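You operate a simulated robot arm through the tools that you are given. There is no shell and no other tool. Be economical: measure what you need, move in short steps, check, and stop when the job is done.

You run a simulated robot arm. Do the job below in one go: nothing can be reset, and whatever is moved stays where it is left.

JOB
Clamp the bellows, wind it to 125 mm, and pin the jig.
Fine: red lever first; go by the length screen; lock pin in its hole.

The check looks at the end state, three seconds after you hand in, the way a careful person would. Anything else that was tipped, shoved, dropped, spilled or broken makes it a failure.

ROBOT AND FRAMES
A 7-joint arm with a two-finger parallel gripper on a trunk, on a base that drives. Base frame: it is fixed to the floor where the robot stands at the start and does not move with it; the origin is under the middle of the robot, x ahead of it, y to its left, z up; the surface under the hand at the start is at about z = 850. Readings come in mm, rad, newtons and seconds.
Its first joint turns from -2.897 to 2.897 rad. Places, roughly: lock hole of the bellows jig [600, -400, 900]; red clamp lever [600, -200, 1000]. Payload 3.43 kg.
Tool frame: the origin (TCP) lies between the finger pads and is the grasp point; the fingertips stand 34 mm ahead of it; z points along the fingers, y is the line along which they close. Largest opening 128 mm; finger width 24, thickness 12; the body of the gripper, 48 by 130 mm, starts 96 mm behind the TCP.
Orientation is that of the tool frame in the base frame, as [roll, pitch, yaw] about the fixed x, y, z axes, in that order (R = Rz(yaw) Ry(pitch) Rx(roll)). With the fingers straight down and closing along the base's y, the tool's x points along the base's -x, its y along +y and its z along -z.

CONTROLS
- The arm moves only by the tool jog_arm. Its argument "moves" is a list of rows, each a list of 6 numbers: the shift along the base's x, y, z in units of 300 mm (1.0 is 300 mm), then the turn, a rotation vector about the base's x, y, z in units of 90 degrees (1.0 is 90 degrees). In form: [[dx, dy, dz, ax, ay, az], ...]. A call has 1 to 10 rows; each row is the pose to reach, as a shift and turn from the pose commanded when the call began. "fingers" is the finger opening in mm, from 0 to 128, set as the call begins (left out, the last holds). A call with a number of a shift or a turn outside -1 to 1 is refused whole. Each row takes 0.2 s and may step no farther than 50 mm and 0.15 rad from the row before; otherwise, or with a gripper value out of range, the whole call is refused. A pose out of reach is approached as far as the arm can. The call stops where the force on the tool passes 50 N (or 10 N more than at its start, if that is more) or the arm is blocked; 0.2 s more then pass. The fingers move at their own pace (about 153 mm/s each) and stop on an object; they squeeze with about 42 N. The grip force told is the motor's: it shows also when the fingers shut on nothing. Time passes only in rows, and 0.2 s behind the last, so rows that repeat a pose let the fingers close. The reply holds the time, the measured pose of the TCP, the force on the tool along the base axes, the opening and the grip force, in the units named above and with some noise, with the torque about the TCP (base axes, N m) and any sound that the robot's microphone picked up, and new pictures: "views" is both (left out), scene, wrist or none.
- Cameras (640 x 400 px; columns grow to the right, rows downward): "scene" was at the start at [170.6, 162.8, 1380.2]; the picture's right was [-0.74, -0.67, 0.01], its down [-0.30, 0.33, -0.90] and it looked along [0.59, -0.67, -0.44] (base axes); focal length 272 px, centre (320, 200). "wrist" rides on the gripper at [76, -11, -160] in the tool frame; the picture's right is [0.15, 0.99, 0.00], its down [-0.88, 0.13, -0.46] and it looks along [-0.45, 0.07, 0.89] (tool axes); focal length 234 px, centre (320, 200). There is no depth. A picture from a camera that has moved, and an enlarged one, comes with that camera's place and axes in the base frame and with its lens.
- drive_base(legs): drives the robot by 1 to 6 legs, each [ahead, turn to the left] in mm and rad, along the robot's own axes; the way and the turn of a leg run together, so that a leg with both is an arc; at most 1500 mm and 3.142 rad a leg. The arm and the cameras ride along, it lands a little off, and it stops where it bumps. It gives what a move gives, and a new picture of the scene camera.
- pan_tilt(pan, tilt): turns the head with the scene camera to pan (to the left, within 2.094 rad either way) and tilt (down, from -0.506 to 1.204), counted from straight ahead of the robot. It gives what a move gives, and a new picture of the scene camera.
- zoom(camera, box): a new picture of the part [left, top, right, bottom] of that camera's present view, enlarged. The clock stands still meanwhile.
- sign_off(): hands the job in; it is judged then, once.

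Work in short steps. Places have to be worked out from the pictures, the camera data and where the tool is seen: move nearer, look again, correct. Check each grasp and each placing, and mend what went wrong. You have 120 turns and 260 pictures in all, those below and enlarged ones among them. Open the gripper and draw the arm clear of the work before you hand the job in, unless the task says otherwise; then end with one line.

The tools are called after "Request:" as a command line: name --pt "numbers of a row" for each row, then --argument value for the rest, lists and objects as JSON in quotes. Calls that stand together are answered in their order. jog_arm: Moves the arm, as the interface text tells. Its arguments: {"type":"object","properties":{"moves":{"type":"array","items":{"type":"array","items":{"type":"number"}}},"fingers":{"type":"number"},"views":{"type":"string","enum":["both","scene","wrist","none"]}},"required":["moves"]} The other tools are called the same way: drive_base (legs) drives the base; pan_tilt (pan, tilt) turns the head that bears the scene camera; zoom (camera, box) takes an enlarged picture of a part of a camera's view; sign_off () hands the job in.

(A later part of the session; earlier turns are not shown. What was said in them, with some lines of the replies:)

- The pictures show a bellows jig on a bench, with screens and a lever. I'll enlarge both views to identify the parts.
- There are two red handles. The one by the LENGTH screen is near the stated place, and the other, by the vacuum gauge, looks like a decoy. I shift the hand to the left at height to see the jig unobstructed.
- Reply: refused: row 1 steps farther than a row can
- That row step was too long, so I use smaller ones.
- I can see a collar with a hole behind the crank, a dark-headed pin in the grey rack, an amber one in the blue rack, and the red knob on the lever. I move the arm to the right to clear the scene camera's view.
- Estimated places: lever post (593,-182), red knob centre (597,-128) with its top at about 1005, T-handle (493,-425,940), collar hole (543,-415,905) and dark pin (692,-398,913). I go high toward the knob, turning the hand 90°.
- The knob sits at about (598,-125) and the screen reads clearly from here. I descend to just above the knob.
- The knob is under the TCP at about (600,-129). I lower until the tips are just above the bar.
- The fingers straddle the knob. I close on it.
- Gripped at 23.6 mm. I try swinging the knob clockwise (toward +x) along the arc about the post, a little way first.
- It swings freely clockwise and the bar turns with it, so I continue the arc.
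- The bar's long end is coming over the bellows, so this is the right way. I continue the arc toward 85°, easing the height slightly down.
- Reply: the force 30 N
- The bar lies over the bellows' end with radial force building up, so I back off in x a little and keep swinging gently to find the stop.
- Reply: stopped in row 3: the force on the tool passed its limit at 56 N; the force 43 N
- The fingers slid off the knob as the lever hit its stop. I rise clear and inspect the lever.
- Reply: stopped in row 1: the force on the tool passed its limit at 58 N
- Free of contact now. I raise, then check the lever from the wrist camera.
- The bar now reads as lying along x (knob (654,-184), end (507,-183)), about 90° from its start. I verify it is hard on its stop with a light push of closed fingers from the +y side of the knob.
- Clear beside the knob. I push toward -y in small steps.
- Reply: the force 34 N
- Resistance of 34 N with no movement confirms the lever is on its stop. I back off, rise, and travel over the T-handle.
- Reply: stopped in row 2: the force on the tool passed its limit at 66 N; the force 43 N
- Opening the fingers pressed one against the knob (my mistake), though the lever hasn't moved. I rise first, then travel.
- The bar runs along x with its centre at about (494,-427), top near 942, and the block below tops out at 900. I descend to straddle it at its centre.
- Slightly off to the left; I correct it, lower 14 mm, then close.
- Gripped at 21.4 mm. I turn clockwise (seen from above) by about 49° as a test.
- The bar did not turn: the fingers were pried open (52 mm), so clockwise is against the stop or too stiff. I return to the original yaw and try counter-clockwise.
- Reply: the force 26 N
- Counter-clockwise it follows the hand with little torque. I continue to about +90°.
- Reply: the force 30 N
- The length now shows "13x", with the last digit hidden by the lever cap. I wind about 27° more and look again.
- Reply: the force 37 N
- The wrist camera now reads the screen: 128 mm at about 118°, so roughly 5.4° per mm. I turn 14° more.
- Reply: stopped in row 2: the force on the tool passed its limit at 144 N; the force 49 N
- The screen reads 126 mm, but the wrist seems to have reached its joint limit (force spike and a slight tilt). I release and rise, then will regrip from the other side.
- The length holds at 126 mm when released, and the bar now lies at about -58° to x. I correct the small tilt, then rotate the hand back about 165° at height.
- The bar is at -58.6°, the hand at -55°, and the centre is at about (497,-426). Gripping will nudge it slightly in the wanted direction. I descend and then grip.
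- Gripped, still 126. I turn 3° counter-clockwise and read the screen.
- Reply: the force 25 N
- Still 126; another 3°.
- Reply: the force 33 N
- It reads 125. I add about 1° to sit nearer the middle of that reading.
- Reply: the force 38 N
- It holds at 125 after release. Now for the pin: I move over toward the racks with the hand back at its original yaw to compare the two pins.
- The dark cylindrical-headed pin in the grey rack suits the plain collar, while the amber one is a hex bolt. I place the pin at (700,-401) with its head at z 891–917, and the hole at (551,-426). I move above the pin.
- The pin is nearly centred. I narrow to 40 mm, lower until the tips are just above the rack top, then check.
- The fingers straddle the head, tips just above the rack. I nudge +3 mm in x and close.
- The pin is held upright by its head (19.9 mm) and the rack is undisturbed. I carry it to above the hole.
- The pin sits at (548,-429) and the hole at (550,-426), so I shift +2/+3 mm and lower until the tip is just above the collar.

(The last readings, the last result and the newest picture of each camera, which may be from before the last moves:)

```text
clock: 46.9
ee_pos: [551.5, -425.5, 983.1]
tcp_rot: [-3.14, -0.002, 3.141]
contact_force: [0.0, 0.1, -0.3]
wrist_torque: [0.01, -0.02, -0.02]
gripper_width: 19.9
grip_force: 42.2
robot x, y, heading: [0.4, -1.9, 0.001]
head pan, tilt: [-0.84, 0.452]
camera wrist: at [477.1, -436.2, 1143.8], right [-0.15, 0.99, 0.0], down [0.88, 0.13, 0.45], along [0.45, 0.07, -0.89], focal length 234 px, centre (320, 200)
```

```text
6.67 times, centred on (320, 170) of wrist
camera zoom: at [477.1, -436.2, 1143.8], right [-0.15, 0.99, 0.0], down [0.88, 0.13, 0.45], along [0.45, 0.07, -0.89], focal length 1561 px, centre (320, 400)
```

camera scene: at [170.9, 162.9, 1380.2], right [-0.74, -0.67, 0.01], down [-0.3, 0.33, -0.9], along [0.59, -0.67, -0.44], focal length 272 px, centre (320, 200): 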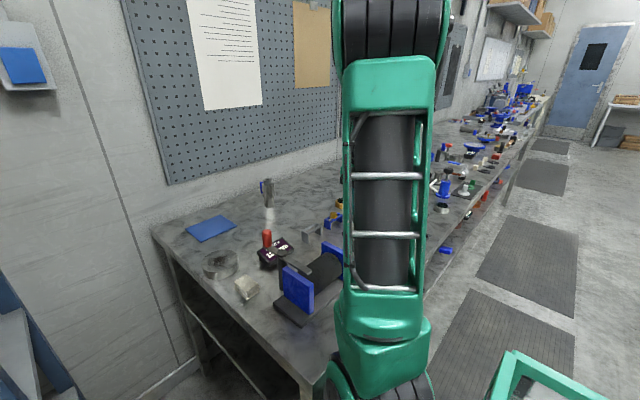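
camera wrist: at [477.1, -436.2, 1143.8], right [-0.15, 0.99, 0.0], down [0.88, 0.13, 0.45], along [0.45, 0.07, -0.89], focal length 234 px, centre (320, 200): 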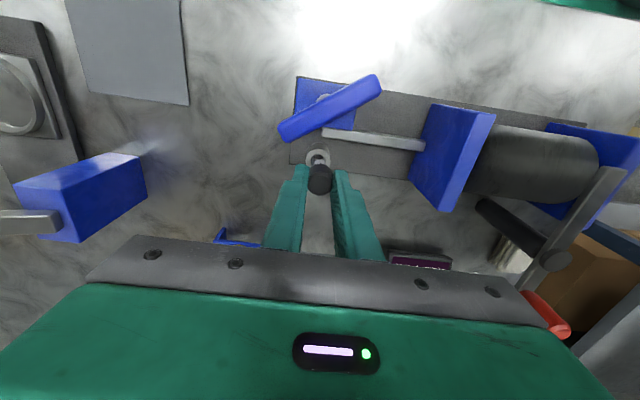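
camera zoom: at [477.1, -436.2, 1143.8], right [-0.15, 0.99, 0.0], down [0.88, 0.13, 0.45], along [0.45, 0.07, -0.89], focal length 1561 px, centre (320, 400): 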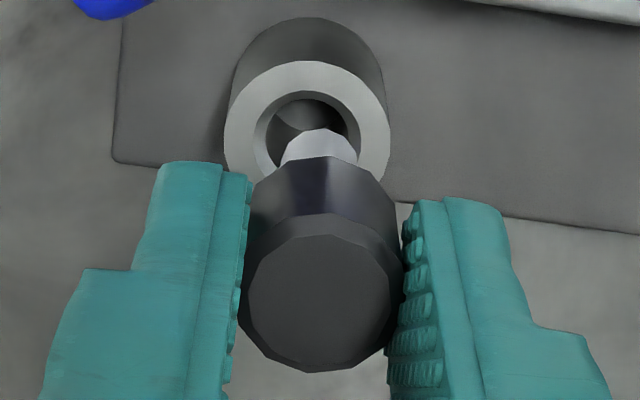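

The differential view puts the hole at (-1.6, -2.2) mm from the pin. I correct that and lower the tip to the collar gently.

Request:
jog_arm --pt "-0.0053 -0.0073 0 0 0 0" --pt "-0.0053 -0.0073 -0.02 0 0 0" --pt "-0.0053 -0.0073 -0.035 0 0 0" --pt "-0.0053 -0.0073 -0.05 0 0 0" --views "wrist"

Request:
zoom --camera "wrist" --box '[285, 140, 355, 200]'

```text
clock: 47.9
ee_pos: [551.1, -425.7, 970.2]
tcp_rot: [-3.141, -0.001, -3.141]
contact_force: [0.8, 0.2, -1.8]
wrist_torque: [-0.01, 0.0, -0.05]
gripper_width: 20.1
grip_force: 42.2
robot x, y, heading: [-0.7, 0.3, 0.002]
head pan, tilt: [-0.84, 0.452]
camera wrist: at [476.8, -436.9, 1129.5], right [-0.15, 0.99, 0.0], down [0.88, 0.13, 0.45], along [0.45, 0.07, -0.89], focal length 234 px, centre (320, 200)
```

wrist: 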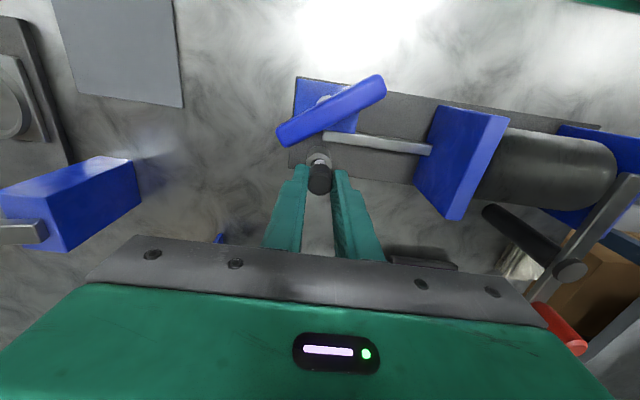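

```text
6.67 times, centred on (320, 170) of wrist
camera zoom: at [476.8, -436.9, 1129.5], right [-0.15, 0.99, 0.0], down [0.88, 0.13, 0.45], along [0.45, 0.07, -0.89], focal length 1561 px, centre (320, 400)
```

zoom: 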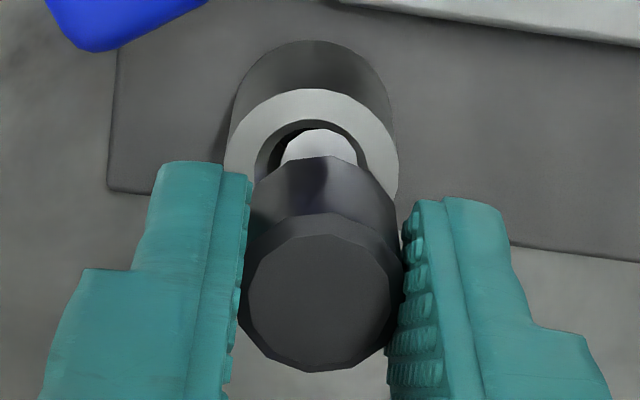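

The tip appears within the hole's rim, about 1.2 mm off in y. I correct that and keep lowering.

Request:
jog_arm --pt "0 -0.004 0 0 0 0" --pt "0 -0.004 -0.02 0 0 0" --pt "0 -0.004 -0.04 0 0 0" --pt "0 -0.004 -0.055 0 0 0" --views "wrist"

Request:
zoom --camera "wrist" --box '[285, 140, 355, 200]'

```text
clock: 48.9
ee_pos: [553.5, -425.2, 953.0]
tcp_rot: [-3.139, 0.0, -3.141]
contact_force: [20.3, -8.4, 5.2]
wrist_torque: [-0.43, -1.15, 0.01]
gripper_width: 19.8
grip_force: 41.8
robot x, y, heading: [1.5, -2.9, 0.001]
head pan, tilt: [-0.84, 0.452]
camera wrist: at [477.5, -436.8, 1112.8], right [-0.15, 0.99, 0.0], down [0.88, 0.13, 0.46], along [0.45, 0.06, -0.89], focal length 234 px, centre (320, 200)
```

wrist: 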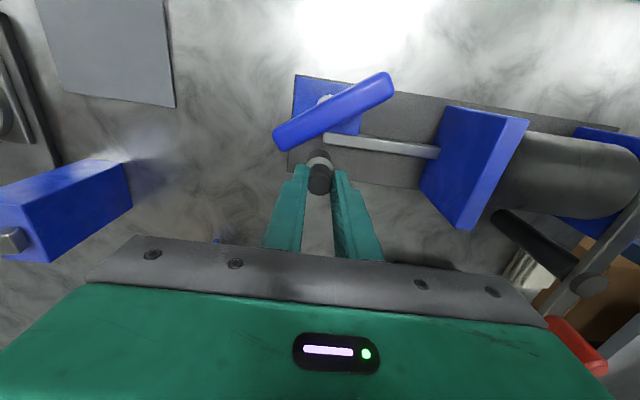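

```text
6.67 times, centred on (320, 170) of wrist
camera zoom: at [477.5, -436.8, 1112.8], right [-0.15, 0.99, 0.0], down [0.88, 0.13, 0.46], along [0.45, 0.06, -0.89], focal length 1561 px, centre (320, 400)
```

zoom: 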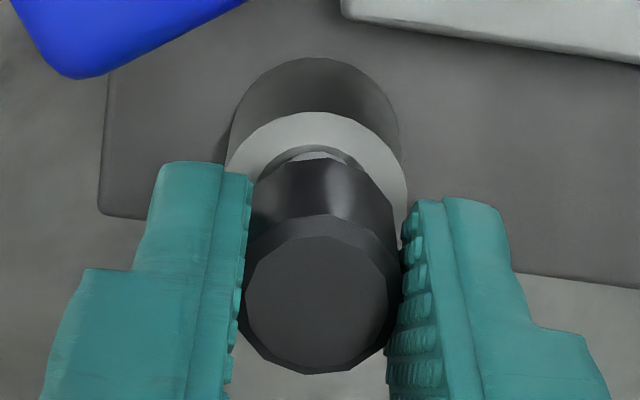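

The shaft is in the hole with a slight side load (+x, -y). I ease that way and lower to seat the head.

Request:
jog_arm --pt "0.006 -0.003 -0.01 0 0 0" --pt "0.006 -0.003 -0.025 0 0 0" --pt "0.006 -0.003 -0.035 0 0 0" --pt "0.006 -0.003 -0.042 0 0 0" --views "wrist"

Request:
zoom --camera "wrist" --box '[285, 140, 355, 200]'

```text
clock: 49.9
ee_pos: [553.5, -426.9, 938.8]
tcp_rot: [3.141, -0.004, 3.141]
contact_force: [7.3, 4.3, 1.0]
wrist_torque: [0.23, -0.34, -0.01]
gripper_width: 19.9
grip_force: 42.1
robot x, y, heading: [0.8, -3.9, 0.0]
head pan, tilt: [-0.84, 0.452]
camera wrist: at [478.1, -438.5, 1100.0], right [-0.15, 0.99, 0.0], down [0.88, 0.13, 0.45], along [0.45, 0.07, -0.89], focal length 234 px, centre (320, 200)
```

wrist: 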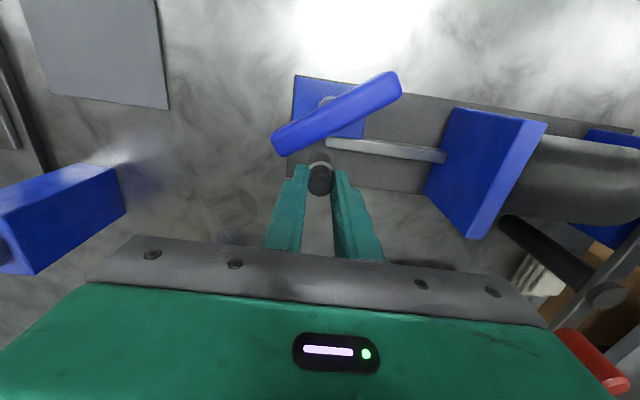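

```text
6.67 times, centred on (320, 170) of wrist
camera zoom: at [478.1, -438.5, 1100.0], right [-0.15, 0.99, 0.0], down [0.88, 0.13, 0.45], along [0.45, 0.07, -0.89], focal length 1561 px, centre (320, 400)
```

zoom: 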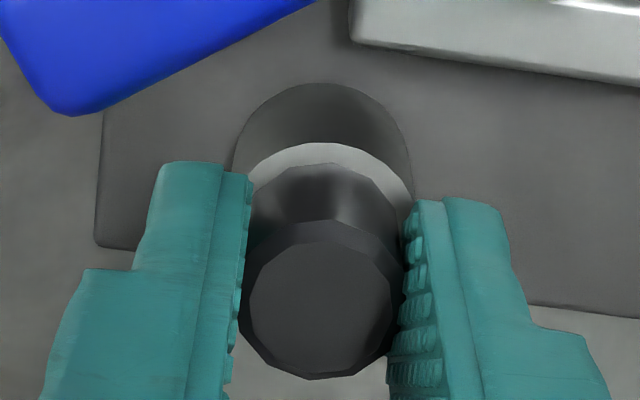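

Not seated yet (no vertical force). I lower in small steps until contact.

Request:
jog_arm --pt "0 0 -0.006 0 0 0" --pt "0 0 -0.012 0 0 0" --pt "0 0 -0.018 0 0 0" --views "wrist"

Request:
zoom --camera "wrist" --box '[285, 140, 355, 200]'

```text
clock: 50.7
ee_pos: [553.1, -426.0, 935.8]
tcp_rot: [3.142, -0.001, -3.14]
contact_force: [7.5, 15.9, 22.9]
wrist_torque: [0.52, -0.23, 0.03]
gripper_width: 20.0
grip_force: 42.0
robot x, y, heading: [1.5, -8.4, -0.001]
head pan, tilt: [-0.84, 0.452]
camera wrist: at [478.7, -438.1, 1096.3], right [-0.15, 0.99, 0.0], down [0.88, 0.13, 0.46], along [0.45, 0.07, -0.89], focal length 234 px, centre (320, 200)
```

wrist: 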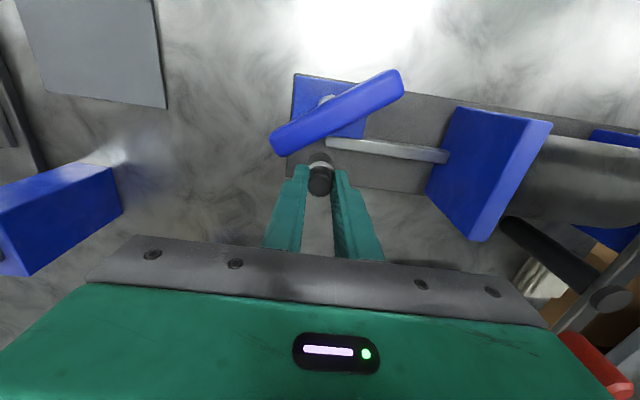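

```text
6.67 times, centred on (320, 170) of wrist
camera zoom: at [478.7, -438.1, 1096.3], right [-0.15, 0.99, 0.0], down [0.88, 0.13, 0.46], along [0.45, 0.07, -0.89], focal length 1561 px, centre (320, 400)
```

zoom: 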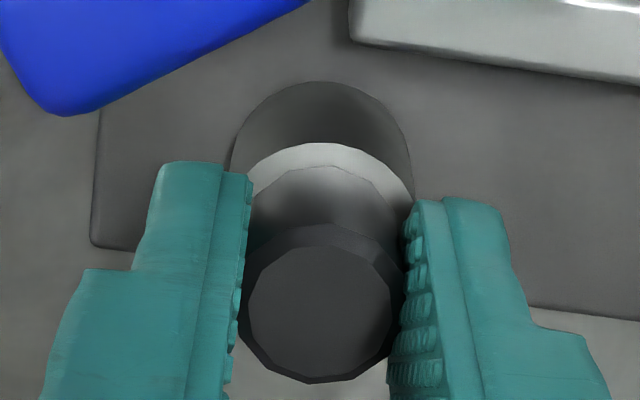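

Seated with 23 N downward contact. I release with a small opening (to stay clear of the T-bar) and rise.

Request:
jog_arm --pt "0 0 0 0 0 0" --pt "0 0 0 0 0 0" --fingers 32 --views "none"

Request:
jog_arm --pt "0 0 0.04 0 0 0" --pt "0 0 0.14 0 0 0" --pt "0 0 0.28 0 0 0" --pt "0 0 0.42 0 0 0" --pt "0.05 0 0.56 0 0 0" --views "both"

Request:
zoom --camera "wrist" --box '[240, 60, 420, 200]'

```text
clock: 51.3
ee_pos: [553.0, -427.5, 935.1]
tcp_rot: [-3.141, -0.004, 3.141]
contact_force: [0.4, 0.1, 0.6]
wrist_torque: [-0.03, 0.0, -0.01]
gripper_width: 32.1
grip_force: 0.2
robot x, y, heading: [-2.7, -3.5, -0.0]
head pan, tilt: [-0.84, 0.452]
```

```text
clock: 52.5
ee_pos: [572.0, -426.9, 1102.2]
tcp_rot: [3.14, -0.003, -3.141]
contact_force: [0.0, -0.4, 0.5]
wrist_torque: [-0.01, -0.01, 0.03]
gripper_width: 32.1
grip_force: 0.0
robot x, y, heading: [-2.5, -0.1, 0.003]
head pan, tilt: [-0.84, 0.452]
camera scene: at [171.0, 162.8, 1380.2], right [-0.74, -0.67, 0.01], down [-0.3, 0.33, -0.9], along [0.59, -0.67, -0.44], focal length 272 px, centre (320, 200)
camera wrist: at [496.6, -437.7, 1263.0], right [-0.15, 0.99, 0.0], down [0.88, 0.13, 0.45], along [0.45, 0.07, -0.89], focal length 234 px, centre (320, 200)
```

scene: 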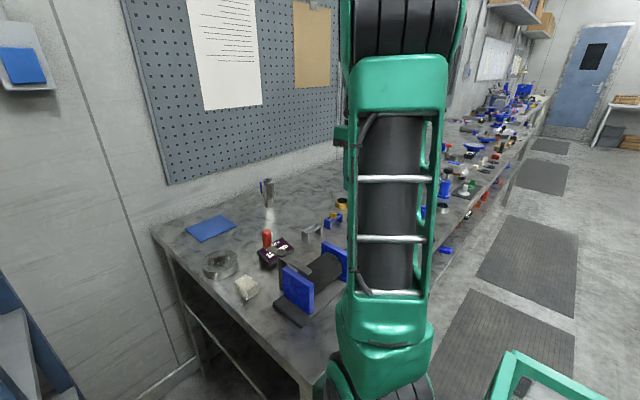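
wrist: 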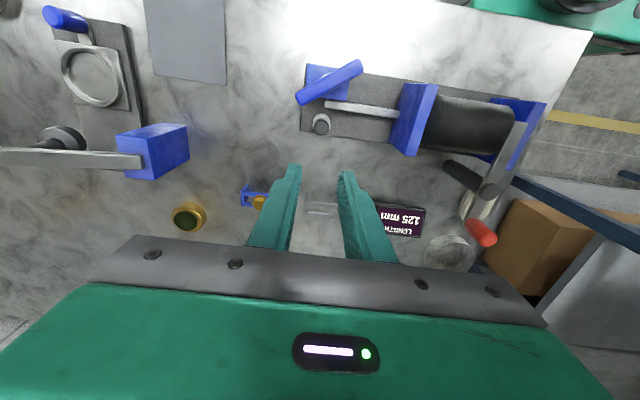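

```text
2.86 times, centred on (330, 130) of wrist
camera zoom: at [496.6, -437.7, 1263.0], right [-0.15, 0.99, 0.0], down [0.88, 0.13, 0.45], along [0.45, 0.07, -0.89], focal length 669 px, centre (291, 400)
```

zoom: 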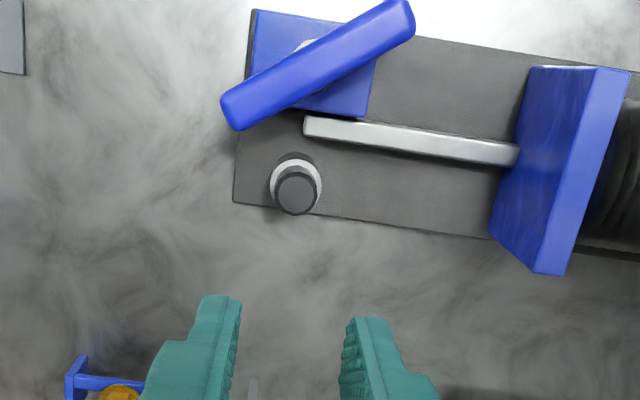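

The pin is in the collar and the screen still shows 125. I draw the arm clear to the right and check everything with the scene camera.

Request:
jog_arm --pt "-0.05 -0.12 0.1 0 0 0" --pt "-0.15 -0.22 0.2 0 0 0" --pt "-0.28 -0.3 0.25 0 0 0" --pt "-0.4 -0.4 0.3 0 0 0" --pt "-0.52 -0.5 0.35 0 0 0" --pt "-0.64 -0.6 0.38 0 0 0" --pt "-0.76 -0.7 0.4 0 0 0" --pt "-0.86 -0.82 0.4 0 0 0" --pt "-0.95 -0.94 0.4 0 0 0" --pt "-1.0 -1.0 0.4 0 0 0" --fingers 60 --views "scene"

Request:
zoom --camera "scene" --box '[230, 190, 410, 330]'

Request:
zoom --camera "scene" --box '[330, 220, 400, 270]'

```text
refused: row 2 steps farther than a row can; nothing moved
```

```text
2.86 times, centred on (320, 260) of scene
camera zoom: at [171.0, 162.8, 1380.2], right [-0.74, -0.67, 0.01], down [-0.3, 0.33, -0.9], along [0.59, -0.67, -0.44], focal length 776 px, centre (320, 29)
```

zoom: 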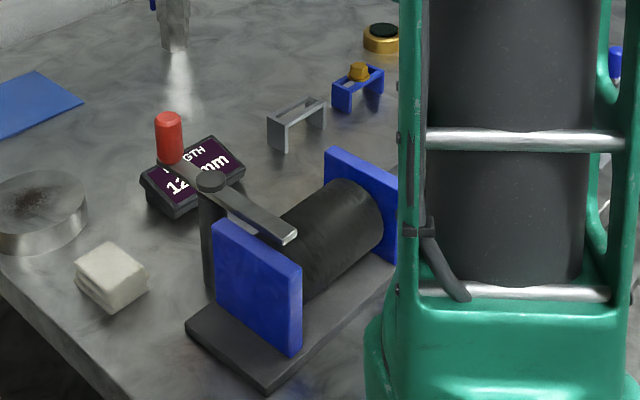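

```text
8.00 times, centred on (365, 245) of scene
camera zoom: at [171.0, 162.8, 1380.2], right [-0.74, -0.67, 0.01], down [-0.3, 0.33, -0.9], along [0.59, -0.67, -0.44], focal length 2172 px, centre (-40, -160)
```

zoom: 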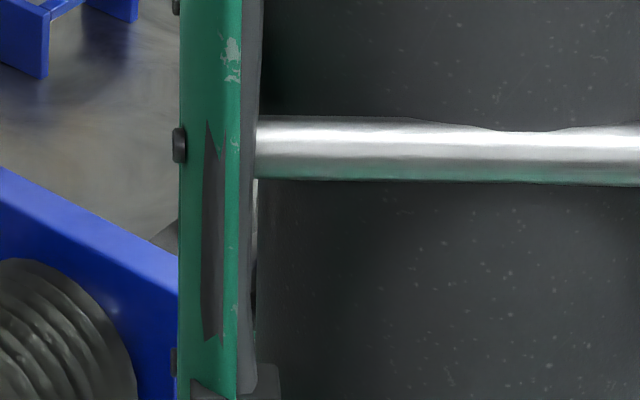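

The row steps were too large; I retry with even steps.

Request:
jog_arm --pt "-0.09 -0.1 0.04 0 0 0" --pt "-0.18 -0.2 0.08 0 0 0" --pt "-0.27 -0.3 0.12 0 0 0" --pt "-0.36 -0.4 0.16 0 0 0" --pt "-0.45 -0.5 0.2 0 0 0" --pt "-0.54 -0.6 0.24 0 0 0" --pt "-0.63 -0.7 0.28 0 0 0" --pt "-0.72 -0.8 0.32 0 0 0" --pt "-0.81 -0.9 0.36 0 0 0" --pt "-0.9 -1.0 0.4 0 0 0" --fingers 60 --views "scene"

Request:
zoom --camera "scene" --box '[230, 190, 410, 330]'

Request:
zoom --camera "scene" --box '[330, 220, 400, 270]'

```text
clock: 54.7
ee_pos: [298.0, -725.2, 1222.2]
tcp_rot: [-3.14, -0.002, -3.141]
contact_force: [-0.6, 1.1, 0.7]
wrist_torque: [-0.1, 0.07, 0.0]
gripper_width: 59.8
grip_force: 0.0
robot x, y, heading: [3.0, -0.8, -0.003]
head pan, tilt: [-0.84, 0.452]
camera scene: at [171.1, 163.2, 1380.1], right [-0.74, -0.67, 0.01], down [-0.3, 0.33, -0.9], along [0.59, -0.67, -0.44], focal length 272 px, centre (320, 200)
```

scene: 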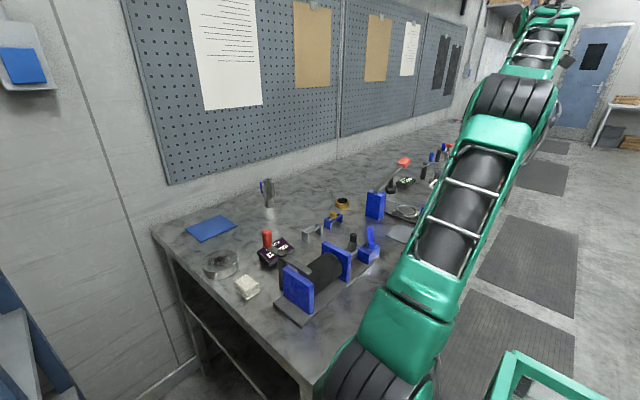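

```text
2.86 times, centred on (320, 260) of scene
camera zoom: at [171.1, 163.2, 1380.1], right [-0.74, -0.67, 0.01], down [-0.3, 0.33, -0.9], along [0.59, -0.67, -0.44], focal length 776 px, centre (320, 29)
```

zoom: 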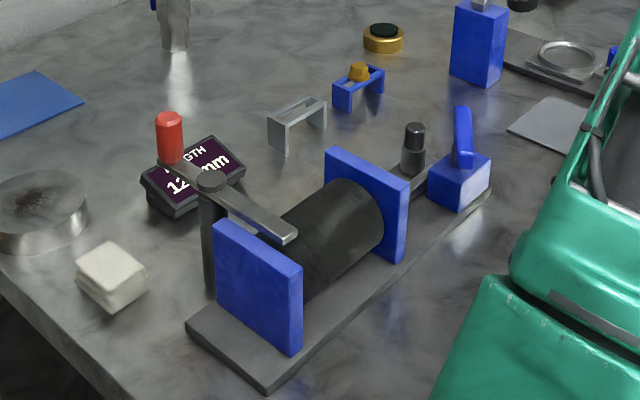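

```text
8.00 times, centred on (365, 245) of scene
camera zoom: at [171.1, 163.2, 1380.1], right [-0.74, -0.67, 0.01], down [-0.3, 0.33, -0.9], along [0.59, -0.67, -0.44], focal length 2172 px, centre (-40, -160)
```

zoom: 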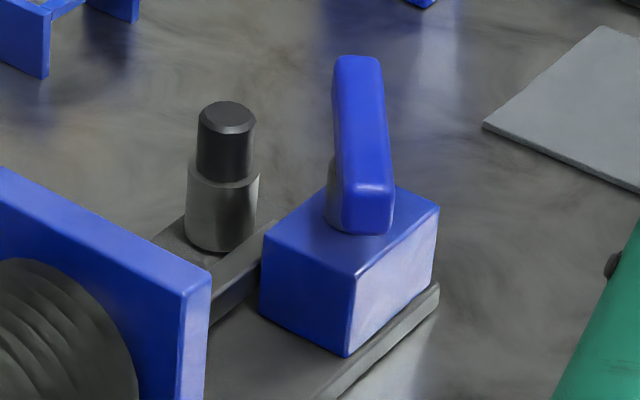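

The pin head sits flush on its collar, the lever is on its stop over the bellows, the screen last read 125 mm, and nothing else has moved. The hand is open and clear, so I hand in.

Request:
sign_off

```text
The job is handed in.
```

The bellows is clamped with the red lever, wound to 125 mm by the length screen, and the lock pin is seated in its hole.
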